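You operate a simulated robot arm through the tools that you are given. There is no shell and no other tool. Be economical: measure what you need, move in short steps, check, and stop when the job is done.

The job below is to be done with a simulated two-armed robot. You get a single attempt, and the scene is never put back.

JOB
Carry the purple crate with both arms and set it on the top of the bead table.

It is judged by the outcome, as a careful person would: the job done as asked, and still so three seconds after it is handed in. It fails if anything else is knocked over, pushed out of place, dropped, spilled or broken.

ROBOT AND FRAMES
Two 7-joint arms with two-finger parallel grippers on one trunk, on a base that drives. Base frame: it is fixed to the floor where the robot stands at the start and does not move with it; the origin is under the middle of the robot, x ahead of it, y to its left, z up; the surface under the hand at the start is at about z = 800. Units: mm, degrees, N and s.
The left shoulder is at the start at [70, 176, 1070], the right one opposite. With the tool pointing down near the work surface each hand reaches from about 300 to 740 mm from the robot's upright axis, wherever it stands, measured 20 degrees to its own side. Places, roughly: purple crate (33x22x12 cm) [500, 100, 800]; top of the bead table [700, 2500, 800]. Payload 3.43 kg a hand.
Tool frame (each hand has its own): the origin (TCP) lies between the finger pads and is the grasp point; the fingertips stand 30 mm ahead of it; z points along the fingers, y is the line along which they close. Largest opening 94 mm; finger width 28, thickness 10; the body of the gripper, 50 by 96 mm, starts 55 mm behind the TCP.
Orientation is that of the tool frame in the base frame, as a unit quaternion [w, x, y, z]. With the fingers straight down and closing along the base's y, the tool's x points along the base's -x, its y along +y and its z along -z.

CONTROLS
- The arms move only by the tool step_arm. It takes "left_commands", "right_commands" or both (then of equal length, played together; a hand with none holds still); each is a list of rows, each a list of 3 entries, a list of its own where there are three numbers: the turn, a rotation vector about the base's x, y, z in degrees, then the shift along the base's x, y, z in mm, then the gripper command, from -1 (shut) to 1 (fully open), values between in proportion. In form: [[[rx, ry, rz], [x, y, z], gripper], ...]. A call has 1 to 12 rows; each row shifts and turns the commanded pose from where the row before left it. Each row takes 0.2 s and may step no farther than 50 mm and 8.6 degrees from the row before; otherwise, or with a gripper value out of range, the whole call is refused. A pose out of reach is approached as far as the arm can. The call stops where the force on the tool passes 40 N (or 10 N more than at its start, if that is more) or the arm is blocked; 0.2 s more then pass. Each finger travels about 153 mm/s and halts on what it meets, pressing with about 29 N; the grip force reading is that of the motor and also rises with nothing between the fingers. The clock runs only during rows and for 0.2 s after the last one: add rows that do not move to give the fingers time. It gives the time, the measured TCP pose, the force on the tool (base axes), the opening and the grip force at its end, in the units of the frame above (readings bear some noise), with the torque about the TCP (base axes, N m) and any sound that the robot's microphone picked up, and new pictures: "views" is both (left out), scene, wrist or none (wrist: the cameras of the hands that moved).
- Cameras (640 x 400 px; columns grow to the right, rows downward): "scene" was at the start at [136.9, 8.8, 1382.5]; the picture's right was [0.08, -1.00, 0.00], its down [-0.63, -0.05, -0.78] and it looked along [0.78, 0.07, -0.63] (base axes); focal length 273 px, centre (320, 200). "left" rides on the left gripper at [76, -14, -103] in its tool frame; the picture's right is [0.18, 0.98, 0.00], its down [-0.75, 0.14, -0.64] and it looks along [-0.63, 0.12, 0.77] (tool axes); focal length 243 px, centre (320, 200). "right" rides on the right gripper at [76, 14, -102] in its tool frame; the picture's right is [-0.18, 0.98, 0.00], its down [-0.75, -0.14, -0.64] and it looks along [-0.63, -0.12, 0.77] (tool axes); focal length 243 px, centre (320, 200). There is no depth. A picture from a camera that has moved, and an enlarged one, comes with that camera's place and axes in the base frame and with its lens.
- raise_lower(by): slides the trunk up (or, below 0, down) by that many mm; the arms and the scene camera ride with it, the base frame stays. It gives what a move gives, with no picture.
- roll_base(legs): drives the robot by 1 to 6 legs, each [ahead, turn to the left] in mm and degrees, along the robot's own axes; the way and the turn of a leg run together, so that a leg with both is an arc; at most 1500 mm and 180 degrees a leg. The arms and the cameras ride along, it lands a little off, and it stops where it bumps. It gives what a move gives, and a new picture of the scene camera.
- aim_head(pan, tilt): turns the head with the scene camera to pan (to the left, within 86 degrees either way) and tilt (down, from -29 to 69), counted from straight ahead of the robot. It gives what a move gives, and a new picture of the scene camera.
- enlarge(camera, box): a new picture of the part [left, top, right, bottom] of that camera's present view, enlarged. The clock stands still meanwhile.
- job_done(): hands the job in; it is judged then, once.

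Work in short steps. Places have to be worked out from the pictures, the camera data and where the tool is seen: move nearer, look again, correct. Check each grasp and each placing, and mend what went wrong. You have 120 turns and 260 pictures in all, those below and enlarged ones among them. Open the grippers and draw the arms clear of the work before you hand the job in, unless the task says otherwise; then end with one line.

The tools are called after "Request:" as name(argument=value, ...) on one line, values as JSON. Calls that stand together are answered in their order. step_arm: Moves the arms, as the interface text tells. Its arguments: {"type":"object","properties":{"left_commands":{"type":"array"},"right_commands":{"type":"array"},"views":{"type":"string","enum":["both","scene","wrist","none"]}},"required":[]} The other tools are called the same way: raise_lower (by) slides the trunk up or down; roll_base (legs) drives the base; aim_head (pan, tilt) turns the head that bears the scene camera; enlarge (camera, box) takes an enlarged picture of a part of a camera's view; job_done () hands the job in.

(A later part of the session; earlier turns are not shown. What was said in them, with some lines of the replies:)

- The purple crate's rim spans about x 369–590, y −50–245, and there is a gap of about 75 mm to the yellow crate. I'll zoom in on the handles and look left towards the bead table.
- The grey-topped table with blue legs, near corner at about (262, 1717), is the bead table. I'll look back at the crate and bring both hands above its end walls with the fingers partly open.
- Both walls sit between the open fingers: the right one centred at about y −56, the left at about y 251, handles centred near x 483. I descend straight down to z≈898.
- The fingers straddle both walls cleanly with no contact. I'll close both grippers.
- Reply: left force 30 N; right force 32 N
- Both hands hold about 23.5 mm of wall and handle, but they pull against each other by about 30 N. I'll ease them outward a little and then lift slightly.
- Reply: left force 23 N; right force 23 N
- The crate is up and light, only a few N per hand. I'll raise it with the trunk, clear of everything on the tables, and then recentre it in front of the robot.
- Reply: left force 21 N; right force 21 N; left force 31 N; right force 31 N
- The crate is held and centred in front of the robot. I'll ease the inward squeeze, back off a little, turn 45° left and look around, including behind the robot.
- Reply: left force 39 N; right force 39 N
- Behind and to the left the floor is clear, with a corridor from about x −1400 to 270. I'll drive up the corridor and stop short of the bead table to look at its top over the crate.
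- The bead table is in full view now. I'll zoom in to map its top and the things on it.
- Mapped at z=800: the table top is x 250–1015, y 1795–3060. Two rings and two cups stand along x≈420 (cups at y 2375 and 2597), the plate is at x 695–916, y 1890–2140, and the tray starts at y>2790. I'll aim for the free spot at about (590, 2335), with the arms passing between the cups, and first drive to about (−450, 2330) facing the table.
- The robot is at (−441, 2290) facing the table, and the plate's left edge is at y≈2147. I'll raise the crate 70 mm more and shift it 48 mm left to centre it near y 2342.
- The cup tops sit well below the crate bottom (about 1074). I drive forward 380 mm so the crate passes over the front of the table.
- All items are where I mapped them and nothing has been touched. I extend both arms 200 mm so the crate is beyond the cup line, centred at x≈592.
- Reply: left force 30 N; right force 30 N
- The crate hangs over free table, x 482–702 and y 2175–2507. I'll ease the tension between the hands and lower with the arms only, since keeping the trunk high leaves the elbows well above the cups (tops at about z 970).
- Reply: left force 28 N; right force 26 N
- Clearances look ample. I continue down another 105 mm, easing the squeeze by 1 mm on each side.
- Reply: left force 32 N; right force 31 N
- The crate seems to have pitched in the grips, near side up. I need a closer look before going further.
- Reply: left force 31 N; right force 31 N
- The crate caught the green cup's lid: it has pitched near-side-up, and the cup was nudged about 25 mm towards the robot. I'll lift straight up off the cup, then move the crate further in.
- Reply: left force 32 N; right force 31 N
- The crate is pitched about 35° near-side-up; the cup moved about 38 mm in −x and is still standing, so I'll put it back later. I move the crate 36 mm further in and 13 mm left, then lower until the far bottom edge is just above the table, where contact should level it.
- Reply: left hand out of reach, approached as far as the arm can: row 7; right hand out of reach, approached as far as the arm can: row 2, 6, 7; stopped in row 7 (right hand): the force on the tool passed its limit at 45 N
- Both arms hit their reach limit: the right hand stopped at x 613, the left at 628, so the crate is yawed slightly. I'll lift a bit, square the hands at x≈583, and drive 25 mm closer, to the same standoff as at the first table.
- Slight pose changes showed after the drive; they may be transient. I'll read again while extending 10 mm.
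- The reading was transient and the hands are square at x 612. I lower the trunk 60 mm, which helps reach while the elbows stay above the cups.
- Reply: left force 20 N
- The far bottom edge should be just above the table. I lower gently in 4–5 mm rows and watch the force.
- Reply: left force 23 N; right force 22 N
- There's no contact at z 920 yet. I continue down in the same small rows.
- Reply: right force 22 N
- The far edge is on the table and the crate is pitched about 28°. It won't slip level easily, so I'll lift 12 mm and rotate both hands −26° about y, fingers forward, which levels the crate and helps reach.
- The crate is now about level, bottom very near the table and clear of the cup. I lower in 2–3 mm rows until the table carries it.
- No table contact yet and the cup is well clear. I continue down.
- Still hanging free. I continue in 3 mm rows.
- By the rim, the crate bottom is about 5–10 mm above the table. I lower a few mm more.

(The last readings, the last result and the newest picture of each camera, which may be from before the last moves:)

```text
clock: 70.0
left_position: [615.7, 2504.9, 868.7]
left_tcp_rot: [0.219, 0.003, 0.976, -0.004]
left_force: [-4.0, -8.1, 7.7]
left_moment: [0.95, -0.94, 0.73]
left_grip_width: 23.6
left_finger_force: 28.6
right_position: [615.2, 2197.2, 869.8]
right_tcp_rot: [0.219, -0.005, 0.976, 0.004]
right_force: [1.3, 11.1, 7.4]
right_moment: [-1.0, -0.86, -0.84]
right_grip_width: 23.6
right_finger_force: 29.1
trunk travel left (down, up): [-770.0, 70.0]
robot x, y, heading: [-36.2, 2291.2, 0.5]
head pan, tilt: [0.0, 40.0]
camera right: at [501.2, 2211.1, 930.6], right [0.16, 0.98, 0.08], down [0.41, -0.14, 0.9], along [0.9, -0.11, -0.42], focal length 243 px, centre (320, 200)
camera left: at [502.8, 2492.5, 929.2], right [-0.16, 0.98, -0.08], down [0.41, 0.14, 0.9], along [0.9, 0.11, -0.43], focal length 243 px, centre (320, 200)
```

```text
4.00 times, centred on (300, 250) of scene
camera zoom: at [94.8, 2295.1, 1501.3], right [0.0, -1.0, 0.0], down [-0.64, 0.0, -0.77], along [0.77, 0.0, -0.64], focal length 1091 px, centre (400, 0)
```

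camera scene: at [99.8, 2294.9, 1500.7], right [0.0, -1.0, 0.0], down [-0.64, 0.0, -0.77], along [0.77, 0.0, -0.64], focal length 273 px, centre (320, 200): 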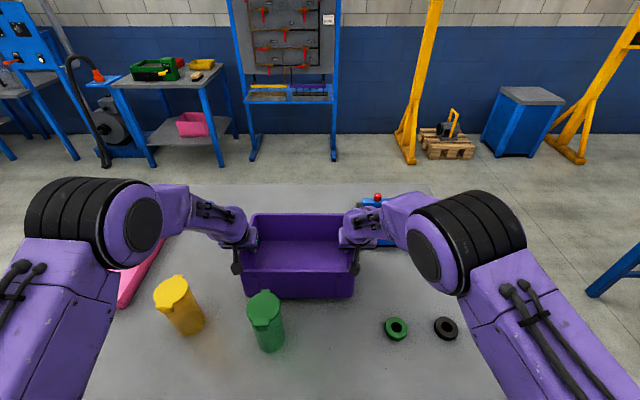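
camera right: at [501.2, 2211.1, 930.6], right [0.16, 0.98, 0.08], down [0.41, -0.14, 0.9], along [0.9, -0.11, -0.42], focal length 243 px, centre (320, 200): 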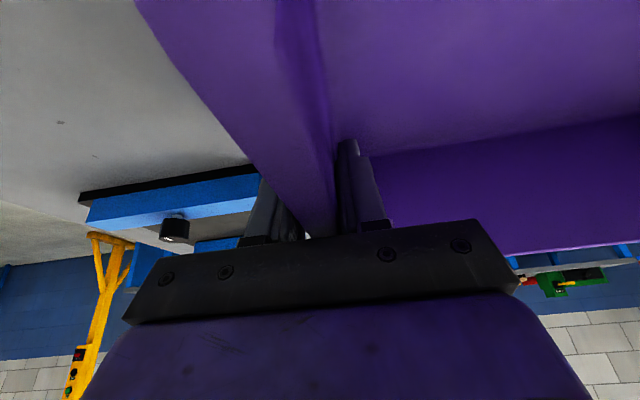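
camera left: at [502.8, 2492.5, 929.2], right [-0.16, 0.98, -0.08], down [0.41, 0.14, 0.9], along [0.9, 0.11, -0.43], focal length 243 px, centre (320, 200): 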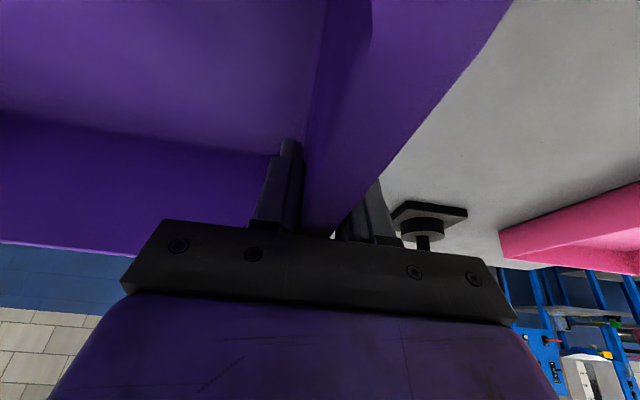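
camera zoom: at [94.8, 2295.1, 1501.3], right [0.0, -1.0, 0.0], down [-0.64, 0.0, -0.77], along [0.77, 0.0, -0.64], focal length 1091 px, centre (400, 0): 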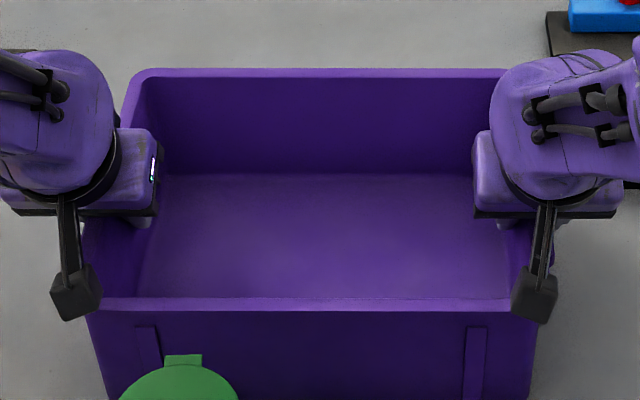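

The table is now taking weight, about 15 N total, with probably a few degrees of near-side-up left. I rotate another −4° and press down lightly.

Request:
step_arm(left_commands=[[[0, -2, 0], [0, 0, 2], -1], [[0, -2, 0], [0, 0, 0], -1], [[0, 0, 0], [0, 0, 0], -1], [[0, 0, 0], [0, 0, -2], -1], [[0, 0, 0], [0, 0, 0], -1]], right_commands=[[[0, -2, 0], [0, 0, 2], -1], [[0, -2, 0], [0, 0, 0], -1], [[0, 0, 0], [0, 0, 0], -1], [[0, 0, 0], [0, 0, -2], -1], [[0, 0, 0], [0, 0, 0], -1]], views="scene")

Request:
enlarge(camera="scene", box=[140, 180, 460, 380])

```text
clock: 71.2
left_position: [616.8, 2505.0, 869.2]
left_tcp_rot: [0.253, 0.002, 0.968, -0.004]
left_force: [4.6, -7.2, 7.1]
left_moment: [0.76, 1.09, 0.97]
left_grip_width: 23.6
left_finger_force: 28.5
right_position: [616.8, 2197.7, 869.5]
right_tcp_rot: [0.252, -0.004, 0.968, 0.004]
right_force: [0.7, 7.7, 9.9]
right_moment: [-0.86, 0.98, -0.8]
right_grip_width: 23.6
right_finger_force: 29.1
trunk travel left (down, up): [-770.0, 70.0]
robot x, y, heading: [-34.7, 2293.8, 0.4]
head pan, tilt: [0.0, 40.0]
camera scene: at [97.2, 2295.0, 1501.2], right [0.0, -1.0, 0.0], down [-0.64, 0.0, -0.77], along [0.77, 0.0, -0.64], focal length 273 px, centre (320, 200)
```

scene: 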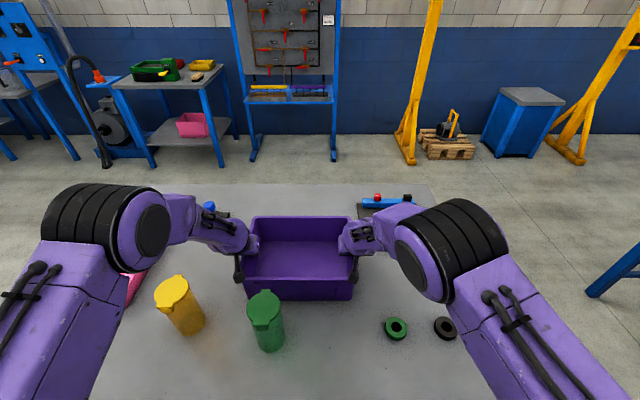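

```text
2.00 times, centred on (300, 280) of scene
camera zoom: at [97.2, 2295.0, 1501.2], right [0.0, -1.0, 0.0], down [-0.64, 0.0, -0.77], along [0.77, 0.0, -0.64], focal length 546 px, centre (360, 40)
```

zoom: 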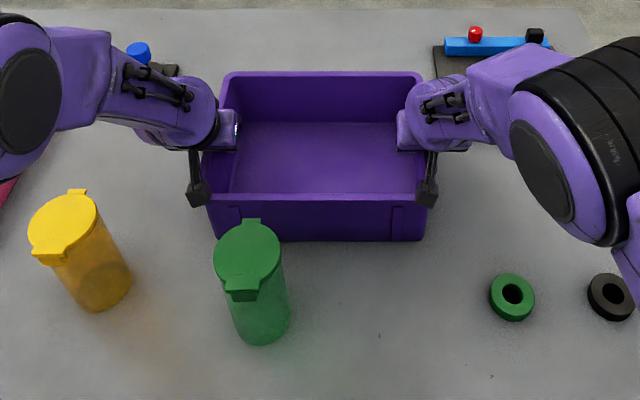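

The pitch torque has reversed sign, so both edges now rest on the table. I open the grippers part way.

Request:
step_arm(left_commands=[[[0, 0, 0], [0, 0, 0], -0.3], [[0, 0, 0], [0, 0, 0], 0.0], [[0, 0, 0], [0, 0, 0], 0.1], [[0, 0, 0], [0, 0, 0], 0.1]], right_commands=[[[0, 0, 0], [0, 0, 0], -0.3], [[0, 0, 0], [0, 0, 0], 0.0], [[0, 0, 0], [0, 0, 0], 0.1], [[0, 0, 0], [0, 0, 0], 0.1]], views="both")

Request:
enlarge(camera="scene", box=[140, 180, 460, 380])

```text
clock: 72.2
left_position: [617.9, 2506.1, 867.3]
left_tcp_rot: [0.251, 0.003, 0.968, -0.004]
left_force: [-0.6, 0.1, -0.2]
left_moment: [-0.03, 0.03, -0.01]
left_grip_width: 51.8
left_finger_force: 0.1
right_position: [616.9, 2198.0, 867.0]
right_tcp_rot: [0.252, -0.005, 0.968, 0.003]
right_force: [0.3, 0.6, 0.2]
right_moment: [0.02, 0.05, 0.0]
right_grip_width: 51.6
right_finger_force: 0.0
trunk travel left (down, up): [-770.0, 70.0]
robot x, y, heading: [-41.2, 2290.7, 0.5]
head pan, tilt: [0.0, 40.0]
camera scene: at [98.7, 2294.8, 1500.8], right [0.0, -1.0, 0.0], down [-0.64, 0.0, -0.77], along [0.77, 0.0, -0.64], focal length 273 px, centre (320, 200)
camera right: at [499.7, 2210.7, 920.7], right [0.15, 0.98, 0.09], down [0.35, -0.14, 0.93], along [0.93, -0.11, -0.36], focal length 243 px, centre (320, 200)
camera left: at [500.4, 2492.2, 919.4], right [-0.15, 0.98, -0.09], down [0.35, 0.14, 0.93], along [0.92, 0.11, -0.37], focal length 243 px, centre (320, 200)
```

scene: 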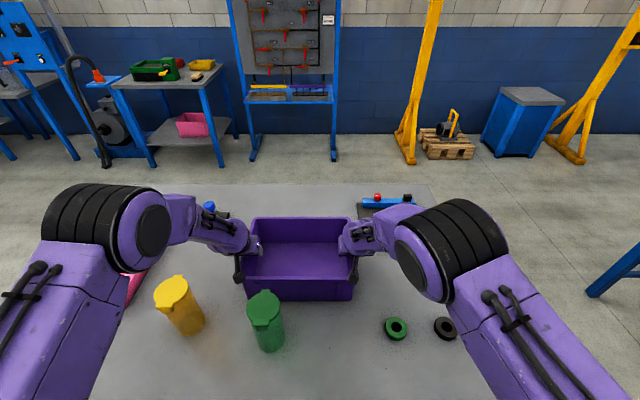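
right: 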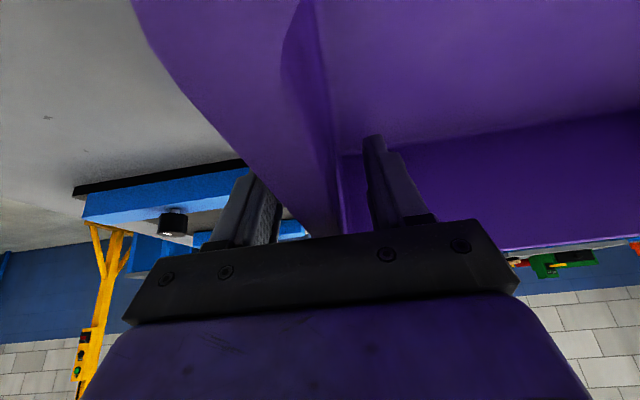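
left: 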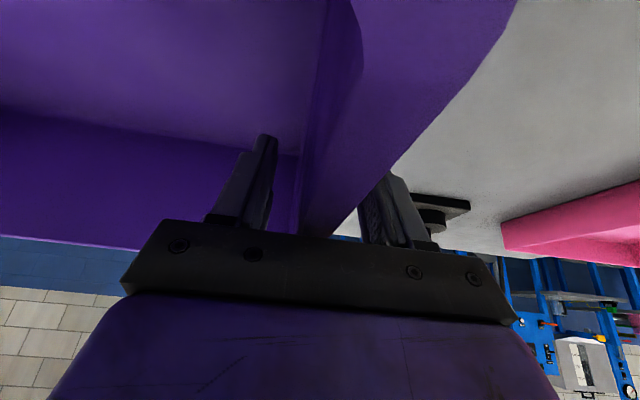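

```text
2.00 times, centred on (300, 280) of scene
camera zoom: at [98.7, 2294.8, 1500.8], right [0.0, -1.0, 0.0], down [-0.64, 0.0, -0.77], along [0.77, 0.0, -0.64], focal length 546 px, centre (360, 40)
```

zoom: 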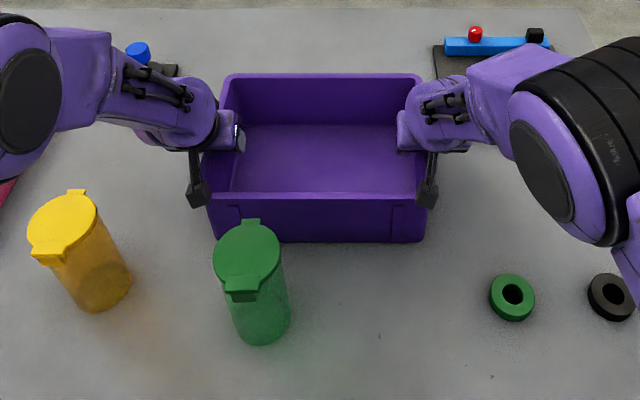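

Released, and the crate sits flat. I withdraw both hands back along their fingers, then straight up.

Request:
step_arm(left_commands=[[[0, 0, 0], [-12, 0, 22], 0.1], [[0, 0, 0], [-14, 0, 26], 0.1], [[0, 0, 0], [-14, 0, 26], 0.1], [[0, 0, 0], [-10, 0, 30], 0.1], [[0, 0, 0], [0, 0, 35], 0.1], [[0, 0, 0], [0, 0, 40], 0.1], [[0, 0, 0], [0, 0, 40], 0.1], [[0, 0, 0], [0, 0, 0], 0.1]], right_commands=[[[0, 0, 0], [-12, 0, 22], 0.1], [[0, 0, 0], [-14, 0, 26], 0.1], [[0, 0, 0], [-14, 0, 26], 0.1], [[0, 0, 0], [-10, 0, 30], 0.1], [[0, 0, 0], [0, 0, 35], 0.1], [[0, 0, 0], [0, 0, 40], 0.1], [[0, 0, 0], [0, 0, 40], 0.1], [[0, 0, 0], [0, 0, 0], 0.1]], views="none")

Request:
aim_head(pan=0, tilt=50)

```text
clock: 74.0
left_position: [570.5, 2505.5, 1085.8]
left_tcp_rot: [0.25, 0.003, 0.968, -0.004]
left_force: [0.8, -0.3, 0.6]
left_moment: [-0.01, 0.01, -0.01]
left_grip_width: 51.7
left_finger_force: 0.1
right_position: [568.4, 2196.3, 1086.7]
right_tcp_rot: [0.251, -0.006, 0.968, 0.004]
right_force: [0.0, -0.4, -0.7]
right_moment: [0.04, -0.02, -0.03]
right_grip_width: 51.7
right_finger_force: 0.1
trunk travel left (down, up): [-770.0, 70.0]
robot x, y, heading: [-38.0, 2289.4, 0.4]
head pan, tilt: [0.0, 40.0]
```

```text
clock: 74.8
left_position: [570.6, 2506.2, 1087.0]
left_tcp_rot: [0.25, 0.004, 0.968, -0.005]
left_force: [0.3, 0.1, -0.5]
left_moment: [0.0, 0.03, 0.0]
left_grip_width: 51.6
left_finger_force: 0.0
right_position: [566.6, 2195.8, 1088.3]
right_tcp_rot: [0.251, -0.005, 0.968, 0.004]
right_force: [-0.3, -0.5, 0.4]
right_moment: [0.0, 0.05, 0.06]
right_grip_width: 51.9
right_finger_force: 0.0
trunk travel left (down, up): [-770.0, 70.0]
robot x, y, heading: [-36.4, 2293.1, 0.1]
head pan, tilt: [0.0, 50.0]
camera scene: at [90.9, 2294.8, 1486.7], right [0.0, -1.0, 0.0], down [-0.77, 0.0, -0.64], along [0.64, 0.0, -0.77], focal length 273 px, centre (320, 200)
```

scene: 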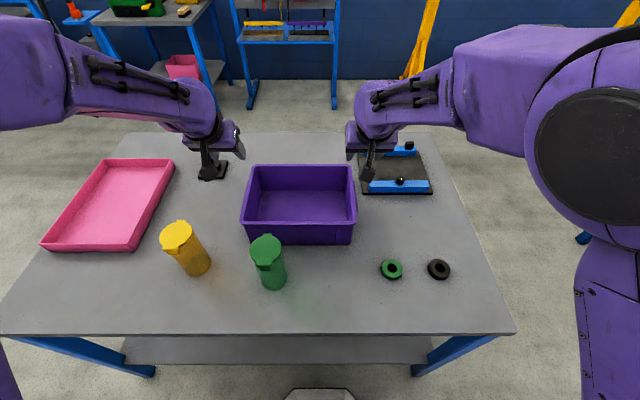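

The crate stands flat on the table at about x 480–705. The green cup stands about 38 mm nearer the robot than its original line level with the orange cup, so I'll gently push it back. First I bring the left hand, high, to the robot side of the cup.

Request:
step_arm(left_commands=[[[0, 0, 0], [-40, -5, 0], -0.1], [[0, 0, 0], [-40, -10, 0], -0.1], [[0, 0, 0], [-40, -15, 0], -0.1], [[0, 0, 0], [-40, -20, 0], -0.1], [[0, 0, 0], [-45, -20, 0], -0.1], [[0, 0, 0], [-45, -20, 0], -0.1], [[0, 0, 0], [-20, -2, 0], -0.1], [[0, 0, 0], [0, 0, 0], -0.1]], views="both")

```text
clock: 76.6
left_position: [326.1, 2400.2, 1092.8]
left_tcp_rot: [0.249, 0.003, 0.968, -0.003]
left_force: [-0.2, 0.5, -0.8]
left_moment: [0.03, -0.03, 0.0]
left_grip_width: 42.4
left_finger_force: 0.1
left hand out of reach, approached as far as the arm can: row 3, 6, 7
right_position: [566.5, 2197.0, 1088.4]
right_tcp_rot: [0.251, -0.005, 0.968, 0.004]
right_force: [0.0, 0.7, -0.5]
right_moment: [0.0, -0.01, -0.04]
right_grip_width: 51.8
right_finger_force: 0.1
trunk travel left (down, up): [-770.0, 70.0]
robot x, y, heading: [-39.4, 2293.5, 0.1]
head pan, tilt: [0.0, 50.0]
camera scene: at [90.5, 2295.2, 1486.7], right [0.0, -1.0, 0.0], down [-0.77, 0.0, -0.64], along [0.64, 0.0, -0.77], focal length 273 px, centre (320, 200)
camera left: at [208.3, 2386.4, 1145.9], right [-0.15, 0.98, -0.09], down [0.35, 0.14, 0.93], along [0.92, 0.11, -0.37], focal length 243 px, centre (320, 200)
```

scene: 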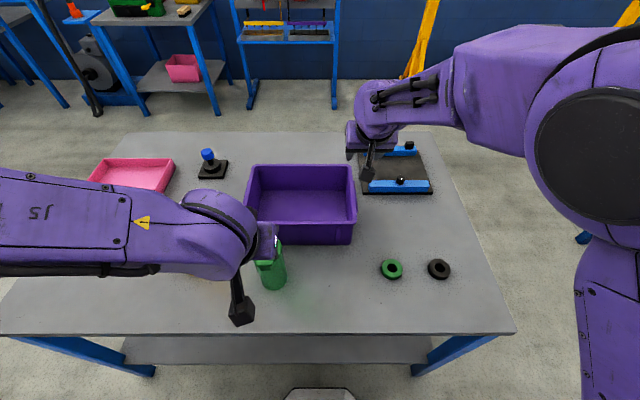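
left: 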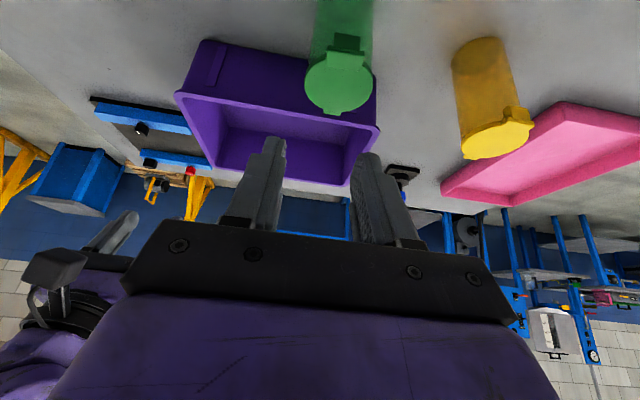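

Near the body the forearm would come too low over the orange cup. I'll back the base off 260 mm so the arm can reach the cup stretched out, with its elbow off the table.

Request:
roll_base(legs=[[-260, 0]])

Request:
step_arm(left_commands=[[[0, 0, 0], [40, 2, 0], -0.1], [[0, 0, 0], [45, 2, 0], -0.1], [[0, 0, 0], [45, 2, 0], -0.1], [[0, 0, 0], [40, 4, 0], -0.1], [[0, 0, 0], [35, 4, 0], -0.1], [[0, 0, 0], [0, 0, 0], -0.1]], views="both")

```text
clock: 78.5
left_position: [61.0, 2397.9, 1092.0]
left_tcp_rot: [0.249, 0.004, 0.969, -0.003]
left_force: [0.0, 0.1, 1.5]
left_moment: [0.0, 0.01, 0.01]
left_grip_width: 42.4
left_finger_force: 0.0
right_position: [301.9, 2194.6, 1086.3]
right_tcp_rot: [0.25, -0.003, 0.968, 0.004]
right_force: [0.6, -0.3, 0.2]
right_moment: [0.02, -0.01, -0.04]
right_grip_width: 51.9
right_finger_force: 0.2
trunk travel left (down, up): [-770.0, 70.0]
robot x, y, heading: [-301.6, 2289.4, -0.0]
head pan, tilt: [0.0, 50.0]
camera scene: at [-173.9, 2293.7, 1486.5], right [0.0, -1.0, 0.0], down [-0.77, 0.0, -0.64], along [0.64, 0.0, -0.77], focal length 273 px, centre (320, 200)
```

scene: 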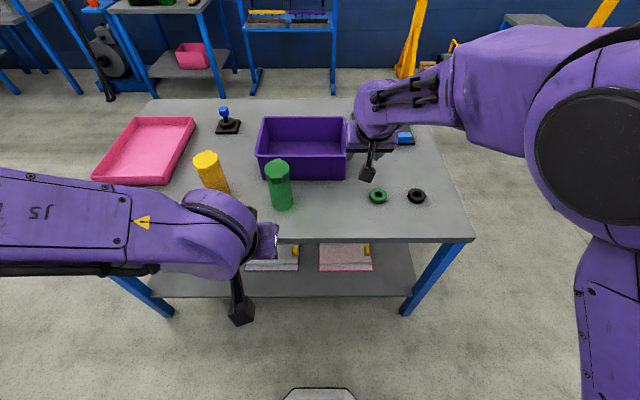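

```text
clock: 79.9
left_position: [265.5, 2413.9, 1094.9]
left_tcp_rot: [0.25, 0.004, 0.968, -0.003]
left_force: [-0.2, 0.2, -0.3]
left_moment: [0.02, 0.02, -0.02]
left_grip_width: 42.0
left_finger_force: 0.1
right_position: [299.6, 2194.2, 1088.3]
right_tcp_rot: [0.252, -0.003, 0.968, 0.003]
right_force: [0.5, -0.3, 0.4]
right_moment: [0.01, -0.02, 0.01]
right_grip_width: 51.8
right_finger_force: 0.0
trunk travel left (down, up): [-770.0, 70.0]
robot x, y, heading: [-302.3, 2290.8, -0.0]
head pan, tilt: [0.0, 50.0]
camera scene: at [-176.5, 2293.9, 1486.8], right [0.0, -1.0, 0.0], down [-0.77, 0.0, -0.64], along [0.64, 0.0, -0.77], focal length 273 px, centre (320, 200)
camera left: at [147.9, 2400.1, 1146.9], right [-0.15, 0.98, -0.09], down [0.35, 0.14, 0.93], along [0.92, 0.11, -0.37], focal length 243 px, centre (320, 200)
```

scene: 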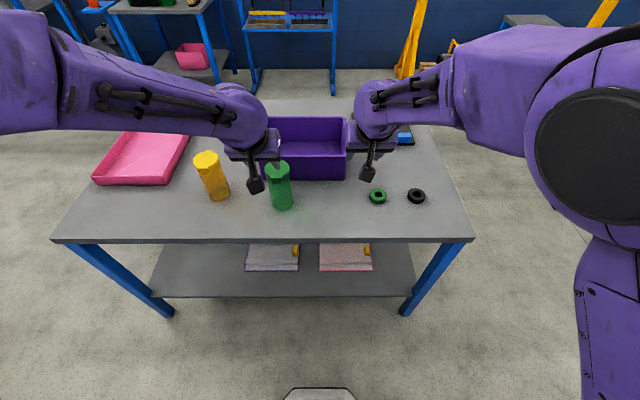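
left: 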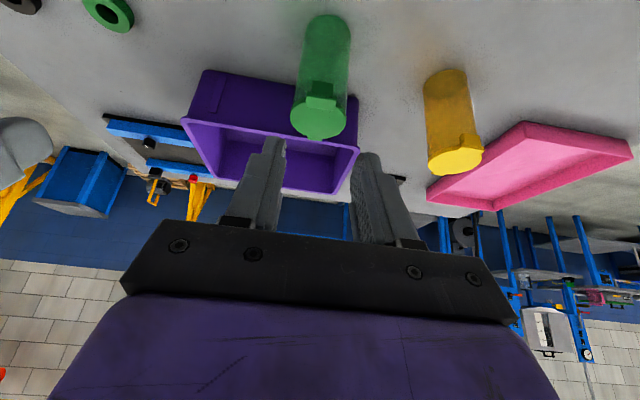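

Now a measuring zoom on the cups and crate.

Request:
enlarge(camera="scene", box=[180, 100, 340, 200])

Request:
enlarge(camera="left", box=[160, 0, 480, 200])

```text
4.00 times, centred on (260, 150) of scene
camera zoom: at [-176.5, 2293.9, 1486.8], right [0.0, -1.0, 0.0], down [-0.77, 0.0, -0.64], along [0.64, 0.0, -0.77], focal length 1091 px, centre (560, 400)
```

zoom: 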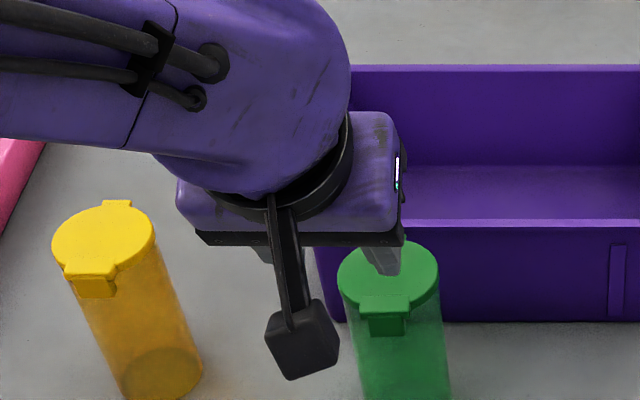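

```text
2.00 times, centred on (320, 100) of left
camera zoom: at [147.9, 2400.1, 1146.9], right [-0.15, 0.98, -0.09], down [0.35, 0.14, 0.93], along [0.92, 0.11, -0.37], focal length 485 px, centre (320, 400)
```

zoom: 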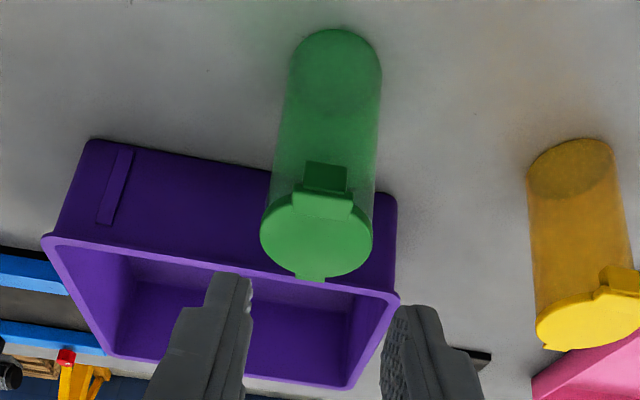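

Measured: green cup front at x≈357, orange at ≈394, and the crate's near rim at ≈465. I'll push the green cup about +33 mm, which leaves a gap to the crate. First I lower the left hand in front of it.

Request:
step_arm(left_commands=[[[0, 0, 0], [0, 0, -40], -0.1], [[0, 0, 0], [0, 0, -40], -0.1], [[0, 0, 0], [0, 0, -40], -0.1], [[0, 0, 0], [0, 0, -40], -0.1], [[0, 0, 0], [0, 0, -40], -0.1], [[0, 0, 0], [0, 0, -38], -0.1], [[0, 0, 0], [0, 0, 0], -0.1]], views="both")

```text
clock: 81.5
left_position: [264.6, 2416.7, 852.9]
left_tcp_rot: [0.249, 0.002, 0.968, -0.004]
left_force: [0.4, 0.1, 0.1]
left_moment: [0.01, 0.0, 0.02]
left_grip_width: 42.3
left_finger_force: 0.1
right_position: [299.5, 2192.7, 1086.8]
right_tcp_rot: [0.251, -0.003, 0.968, 0.004]
right_force: [-0.3, 0.2, -1.0]
right_moment: [0.01, 0.01, 0.02]
right_grip_width: 52.0
right_finger_force: 0.0
trunk travel left (down, up): [-770.0, 70.0]
robot x, y, heading: [-304.1, 2292.7, 0.1]
head pan, tilt: [0.0, 50.0]
camera scene: at [-175.9, 2293.3, 1486.7], right [0.0, -1.0, 0.0], down [-0.77, 0.0, -0.64], along [0.64, 0.0, -0.77], focal length 273 px, centre (320, 200)
camera left: at [147.5, 2401.7, 905.9], right [-0.16, 0.98, -0.1], down [0.35, 0.15, 0.93], along [0.92, 0.11, -0.37], focal length 243 px, centre (320, 200)
```

scene: 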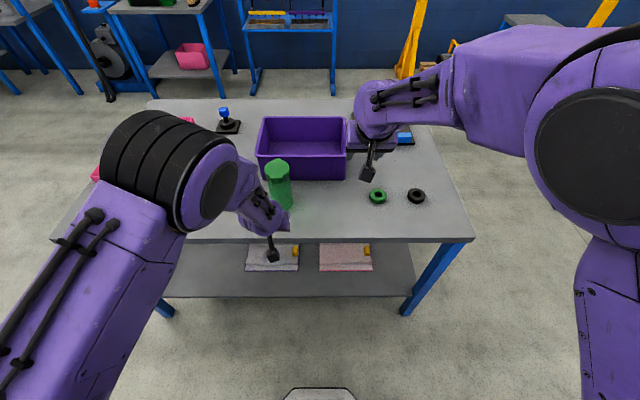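
left: 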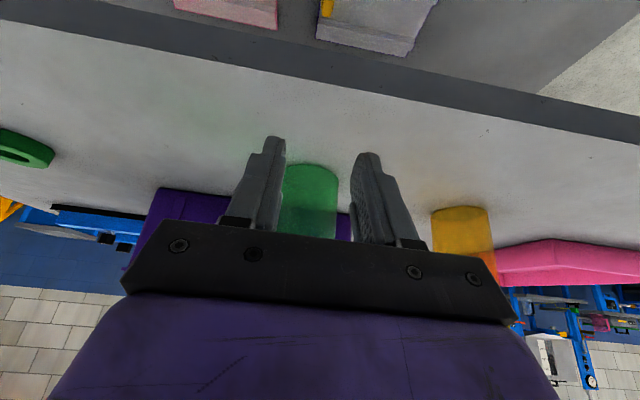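

The cup lies between the fingers, about 5 mm off centre. I correct y and advance slowly to just short of contact.

Request:
step_arm(left_commands=[[[0, 0, 0], [15, -5, 0], -0.1], [[0, 0, 0], [15, 0, 0], -0.1], [[0, 0, 0], [10, 0, 0], -0.1], [[0, 0, 0], [10, 0, 0], -0.1], [[0, 0, 0], [0, 0, 0], -0.1]], views="both")

Request:
enlarge(camera="scene", box=[200, 120, 360, 220])

```text
clock: 82.7
left_position: [313.4, 2409.0, 854.7]
left_tcp_rot: [0.25, 0.004, 0.968, -0.004]
left_force: [-0.1, -0.1, -0.2]
left_moment: [0.01, 0.03, 0.03]
left_grip_width: 42.1
left_finger_force: 0.1
right_position: [299.6, 2194.0, 1088.1]
right_tcp_rot: [0.251, -0.003, 0.968, 0.003]
right_force: [0.2, -0.8, 0.4]
right_moment: [-0.02, -0.02, -0.02]
right_grip_width: 52.0
right_finger_force: 0.0
trunk travel left (down, up): [-770.0, 70.0]
robot x, y, heading: [-304.7, 2293.6, 0.2]
head pan, tilt: [0.0, 50.0]
camera scene: at [-175.5, 2293.7, 1486.7], right [0.0, -1.0, 0.0], down [-0.77, 0.0, -0.64], along [0.64, 0.0, -0.77], focal length 273 px, centre (320, 200)
camera left: at [197.3, 2394.8, 907.2], right [-0.15, 0.98, -0.09], down [0.35, 0.14, 0.93], along [0.92, 0.11, -0.37], focal length 243 px, centre (320, 200)
```

scene: 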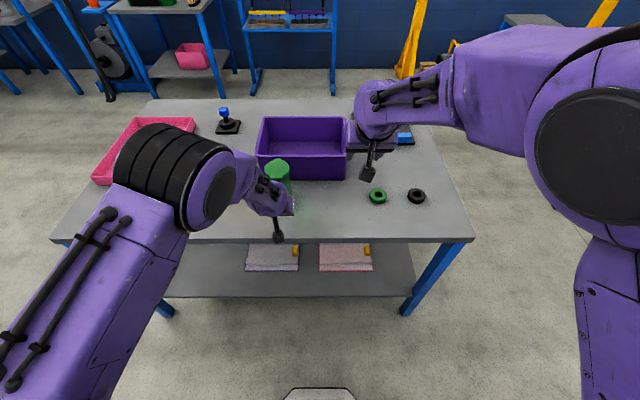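
left: 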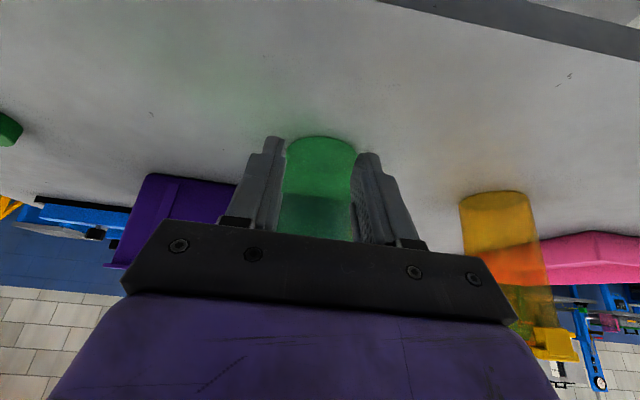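

```text
4.00 times, centred on (280, 170) of scene
camera zoom: at [-175.5, 2293.7, 1486.7], right [0.0, -1.0, 0.0], down [-0.77, 0.0, -0.64], along [0.64, 0.0, -0.77], focal length 1091 px, centre (480, 320)
```

zoom: 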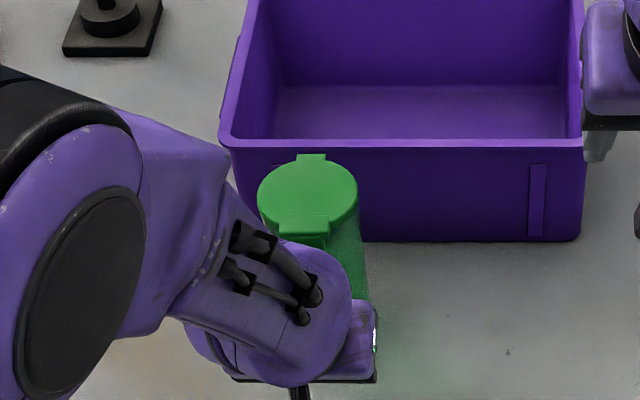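

The cup is centred between the fingers. I push in 4–5 mm rows and track the lid, which should move up about 31 px in this zoom.

Request:
step_arm(left_commands=[[[0, 0, 0], [5, 0, 0], -0.1], [[0, 0, 0], [5, 0, 0], -0.1], [[0, 0, 0], [4, 0, 0], -0.1], [[0, 0, 0], [4, 0, 0], -0.1], [[0, 0, 0], [4, 0, 0], -0.1], [[0, 0, 0], [4, 0, 0], -0.1], [[0, 0, 0], [4, 0, 0], -0.1], [[0, 0, 0], [0, 0, 0], -0.1]], views="wrist")

Request:
enlarge(camera="scene", box=[200, 120, 360, 220])

```text
clock: 84.5
left_position: [343.8, 2407.8, 854.9]
left_tcp_rot: [0.249, 0.004, 0.968, -0.004]
left_force: [-0.5, -0.2, 1.0]
left_moment: [-0.01, -0.02, -0.01]
left_grip_width: 42.3
left_finger_force: 0.1
right_position: [300.3, 2193.7, 1087.5]
right_tcp_rot: [0.251, -0.003, 0.968, 0.002]
right_force: [-0.4, -0.3, -0.5]
right_moment: [0.03, 0.01, -0.02]
right_grip_width: 51.8
right_finger_force: 0.1
trunk travel left (down, up): [-770.0, 70.0]
robot x, y, heading: [-305.6, 2290.5, 0.2]
head pan, tilt: [0.0, 50.0]
camera left: at [226.8, 2393.4, 908.1], right [-0.15, 0.98, -0.09], down [0.35, 0.14, 0.93], along [0.92, 0.11, -0.37], focal length 243 px, centre (320, 200)
```

left: 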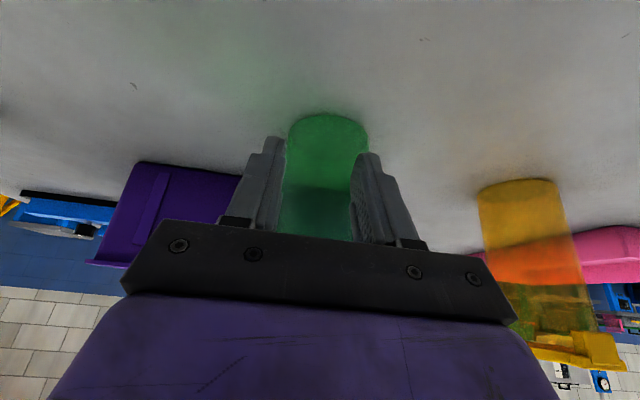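

```text
4.00 times, centred on (280, 170) of scene
camera zoom: at [-175.5, 2293.6, 1486.7], right [0.0, -1.0, 0.0], down [-0.77, 0.0, -0.64], along [0.64, 0.0, -0.77], focal length 1091 px, centre (480, 320)
```

zoom: 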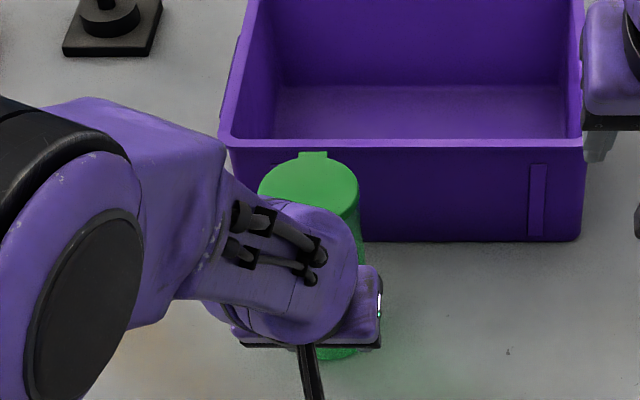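

The cup has just begun to move, about 2 mm, without tipping. I continue another 28 mm slowly.

Request:
step_arm(left_commands=[[[0, 0, 0], [3, 0, 0], -0.1], [[0, 0, 0], [4, 0, 0], -0.1], [[0, 0, 0], [4, 0, 0], -0.1], [[0, 0, 0], [4, 0, 0], -0.1], [[0, 0, 0], [4, 0, 0], -0.1], [[0, 0, 0], [4, 0, 0], -0.1], [[0, 0, 0], [3, 0, 0], -0.1], [[0, 0, 0], [0, 0, 0], -0.1]], views="wrist")

Request:
enlarge(camera="scene", box=[200, 120, 360, 220])

```text
clock: 86.3
left_position: [369.5, 2408.0, 855.7]
left_tcp_rot: [0.25, 0.004, 0.968, -0.003]
left_force: [-0.2, 0.4, -0.7]
left_moment: [-0.05, 0.0, 0.0]
left_grip_width: 42.3
left_finger_force: 0.0
right_position: [300.4, 2194.1, 1086.7]
right_tcp_rot: [0.251, -0.003, 0.968, 0.003]
right_force: [-0.5, -0.3, -0.4]
right_moment: [-0.02, -0.01, 0.03]
right_grip_width: 51.9
right_finger_force: 0.1
trunk travel left (down, up): [-770.0, 70.0]
robot x, y, heading: [-298.4, 2288.9, 0.3]
head pan, tilt: [0.0, 50.0]
camera left: at [253.6, 2394.0, 908.3], right [-0.15, 0.98, -0.09], down [0.35, 0.14, 0.93], along [0.92, 0.11, -0.37], focal length 243 px, centre (320, 200)
```

left: 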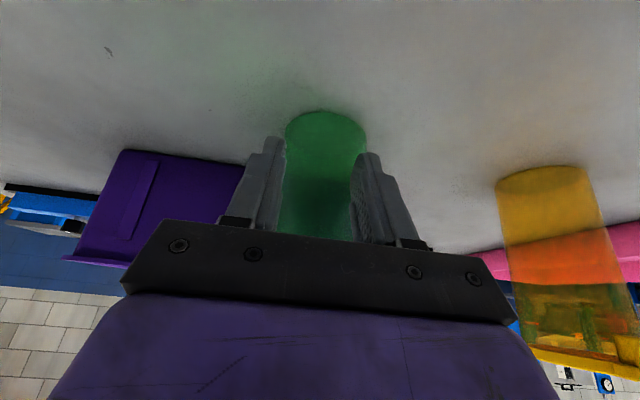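

```text
4.00 times, centred on (280, 170) of scene
camera zoom: at [-175.3, 2293.7, 1486.6], right [0.0, -1.0, 0.0], down [-0.77, 0.0, -0.64], along [0.64, 0.0, -0.77], focal length 1091 px, centre (480, 320)
```

zoom: 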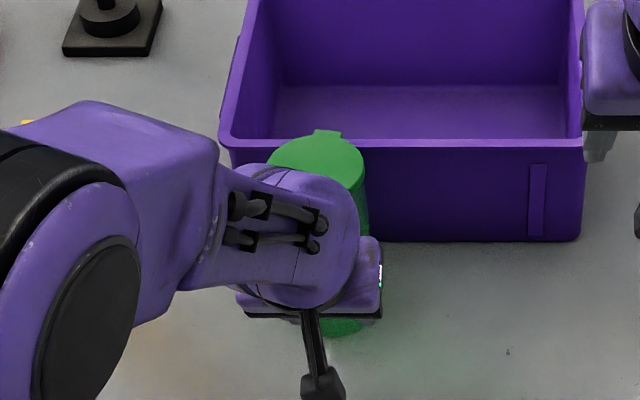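

It has moved about 26 mm and is upright. I push 6 mm more, then back the hand out and up.

Request:
step_arm(left_commands=[[[0, 0, 0], [3, 0, 0], -0.1], [[0, 0, 0], [3, 0, 0], -0.1], [[0, 0, 0], [0, 0, 0], -0.1], [[0, 0, 0], [-10, 0, 0], -0.1], [[0, 0, 0], [-40, 0, 0], -0.1], [[0, 0, 0], [-45, 0, 0], -0.1], [[0, 0, 0], [-20, 0, 40], -0.1], [[0, 0, 0], [0, 0, 50], -0.1], [[0, 0, 0], [0, 0, 50], -0.1], [[0, 0, 0], [0, 0, 50], -0.1], [[0, 0, 0], [0, 0, 40], -0.1], [[0, 0, 0], [0, 0, 0], -0.1]], views="none")

Request:
roll_base(legs=[[-200, 0]])

Request:
enlarge(camera="scene", box=[170, 70, 410, 220])

```text
clock: 88.9
left_position: [263.0, 2407.5, 1086.4]
left_tcp_rot: [0.248, 0.005, 0.969, -0.004]
left_force: [0.9, -1.2, -0.1]
left_moment: [0.0, -0.01, -0.03]
left_grip_width: 42.2
left_finger_force: 0.1
right_position: [299.9, 2193.2, 1087.1]
right_tcp_rot: [0.251, -0.004, 0.968, 0.004]
right_force: [-0.8, -0.1, 0.4]
right_moment: [0.01, 0.0, -0.03]
right_grip_width: 51.5
right_finger_force: 0.0
trunk travel left (down, up): [-770.0, 70.0]
robot x, y, heading: [-303.0, 2291.7, 0.1]
head pan, tilt: [0.0, 50.0]
```

```text
clock: 90.5
left_position: [63.1, 2407.5, 1085.9]
left_tcp_rot: [0.249, 0.002, 0.969, -0.003]
left_force: [-0.7, -0.8, -0.1]
left_moment: [0.0, 0.02, -0.01]
left_grip_width: 42.4
left_finger_force: 0.0
right_position: [101.0, 2196.2, 1086.5]
right_tcp_rot: [0.25, -0.005, 0.968, 0.004]
right_force: [-0.2, 0.2, 0.0]
right_moment: [0.0, 0.01, 0.02]
right_grip_width: 51.9
right_finger_force: 0.1
trunk travel left (down, up): [-770.0, 70.0]
robot x, y, heading: [-505.9, 2287.9, 0.3]
head pan, tilt: [0.0, 50.0]
camera scene: at [-374.3, 2293.5, 1486.4], right [0.01, -1.0, 0.0], down [-0.77, 0.0, -0.64], along [0.64, 0.0, -0.77], focal length 273 px, centre (320, 200)
```

scene: 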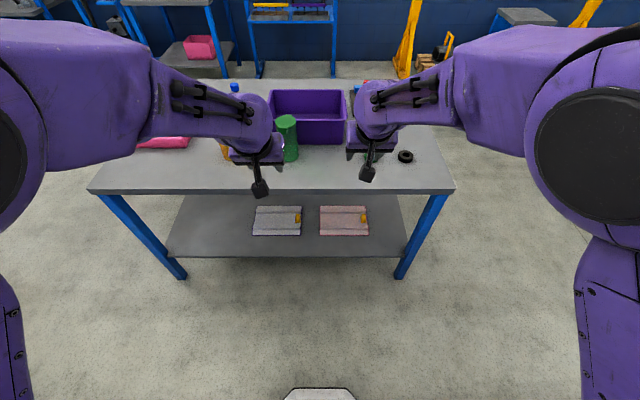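

```text
2.67 times, centred on (290, 145) of scene
camera zoom: at [-374.3, 2293.5, 1486.4], right [0.01, -1.0, 0.0], down [-0.77, 0.0, -0.64], along [0.64, 0.0, -0.77], focal length 727 px, centre (400, 347)
```

zoom: 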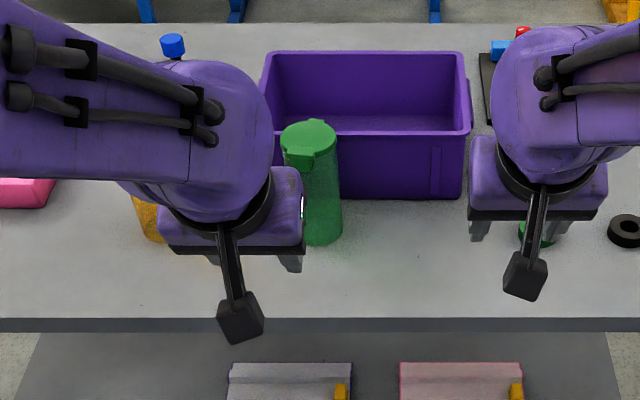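

The crate sits flat on the bead table, the green cup is back in line with the orange one, and nothing else has moved. Grippers are open and both arms are off the table, so I hand the job in.

Request:
job_done()

```text
The job is handed in.
```

The purple crate is on the bead table top, but while lowering it I nudged the green cup about 38 mm; I pushed the cup back roughly in line with the orange one, upright, within about a centimetre.
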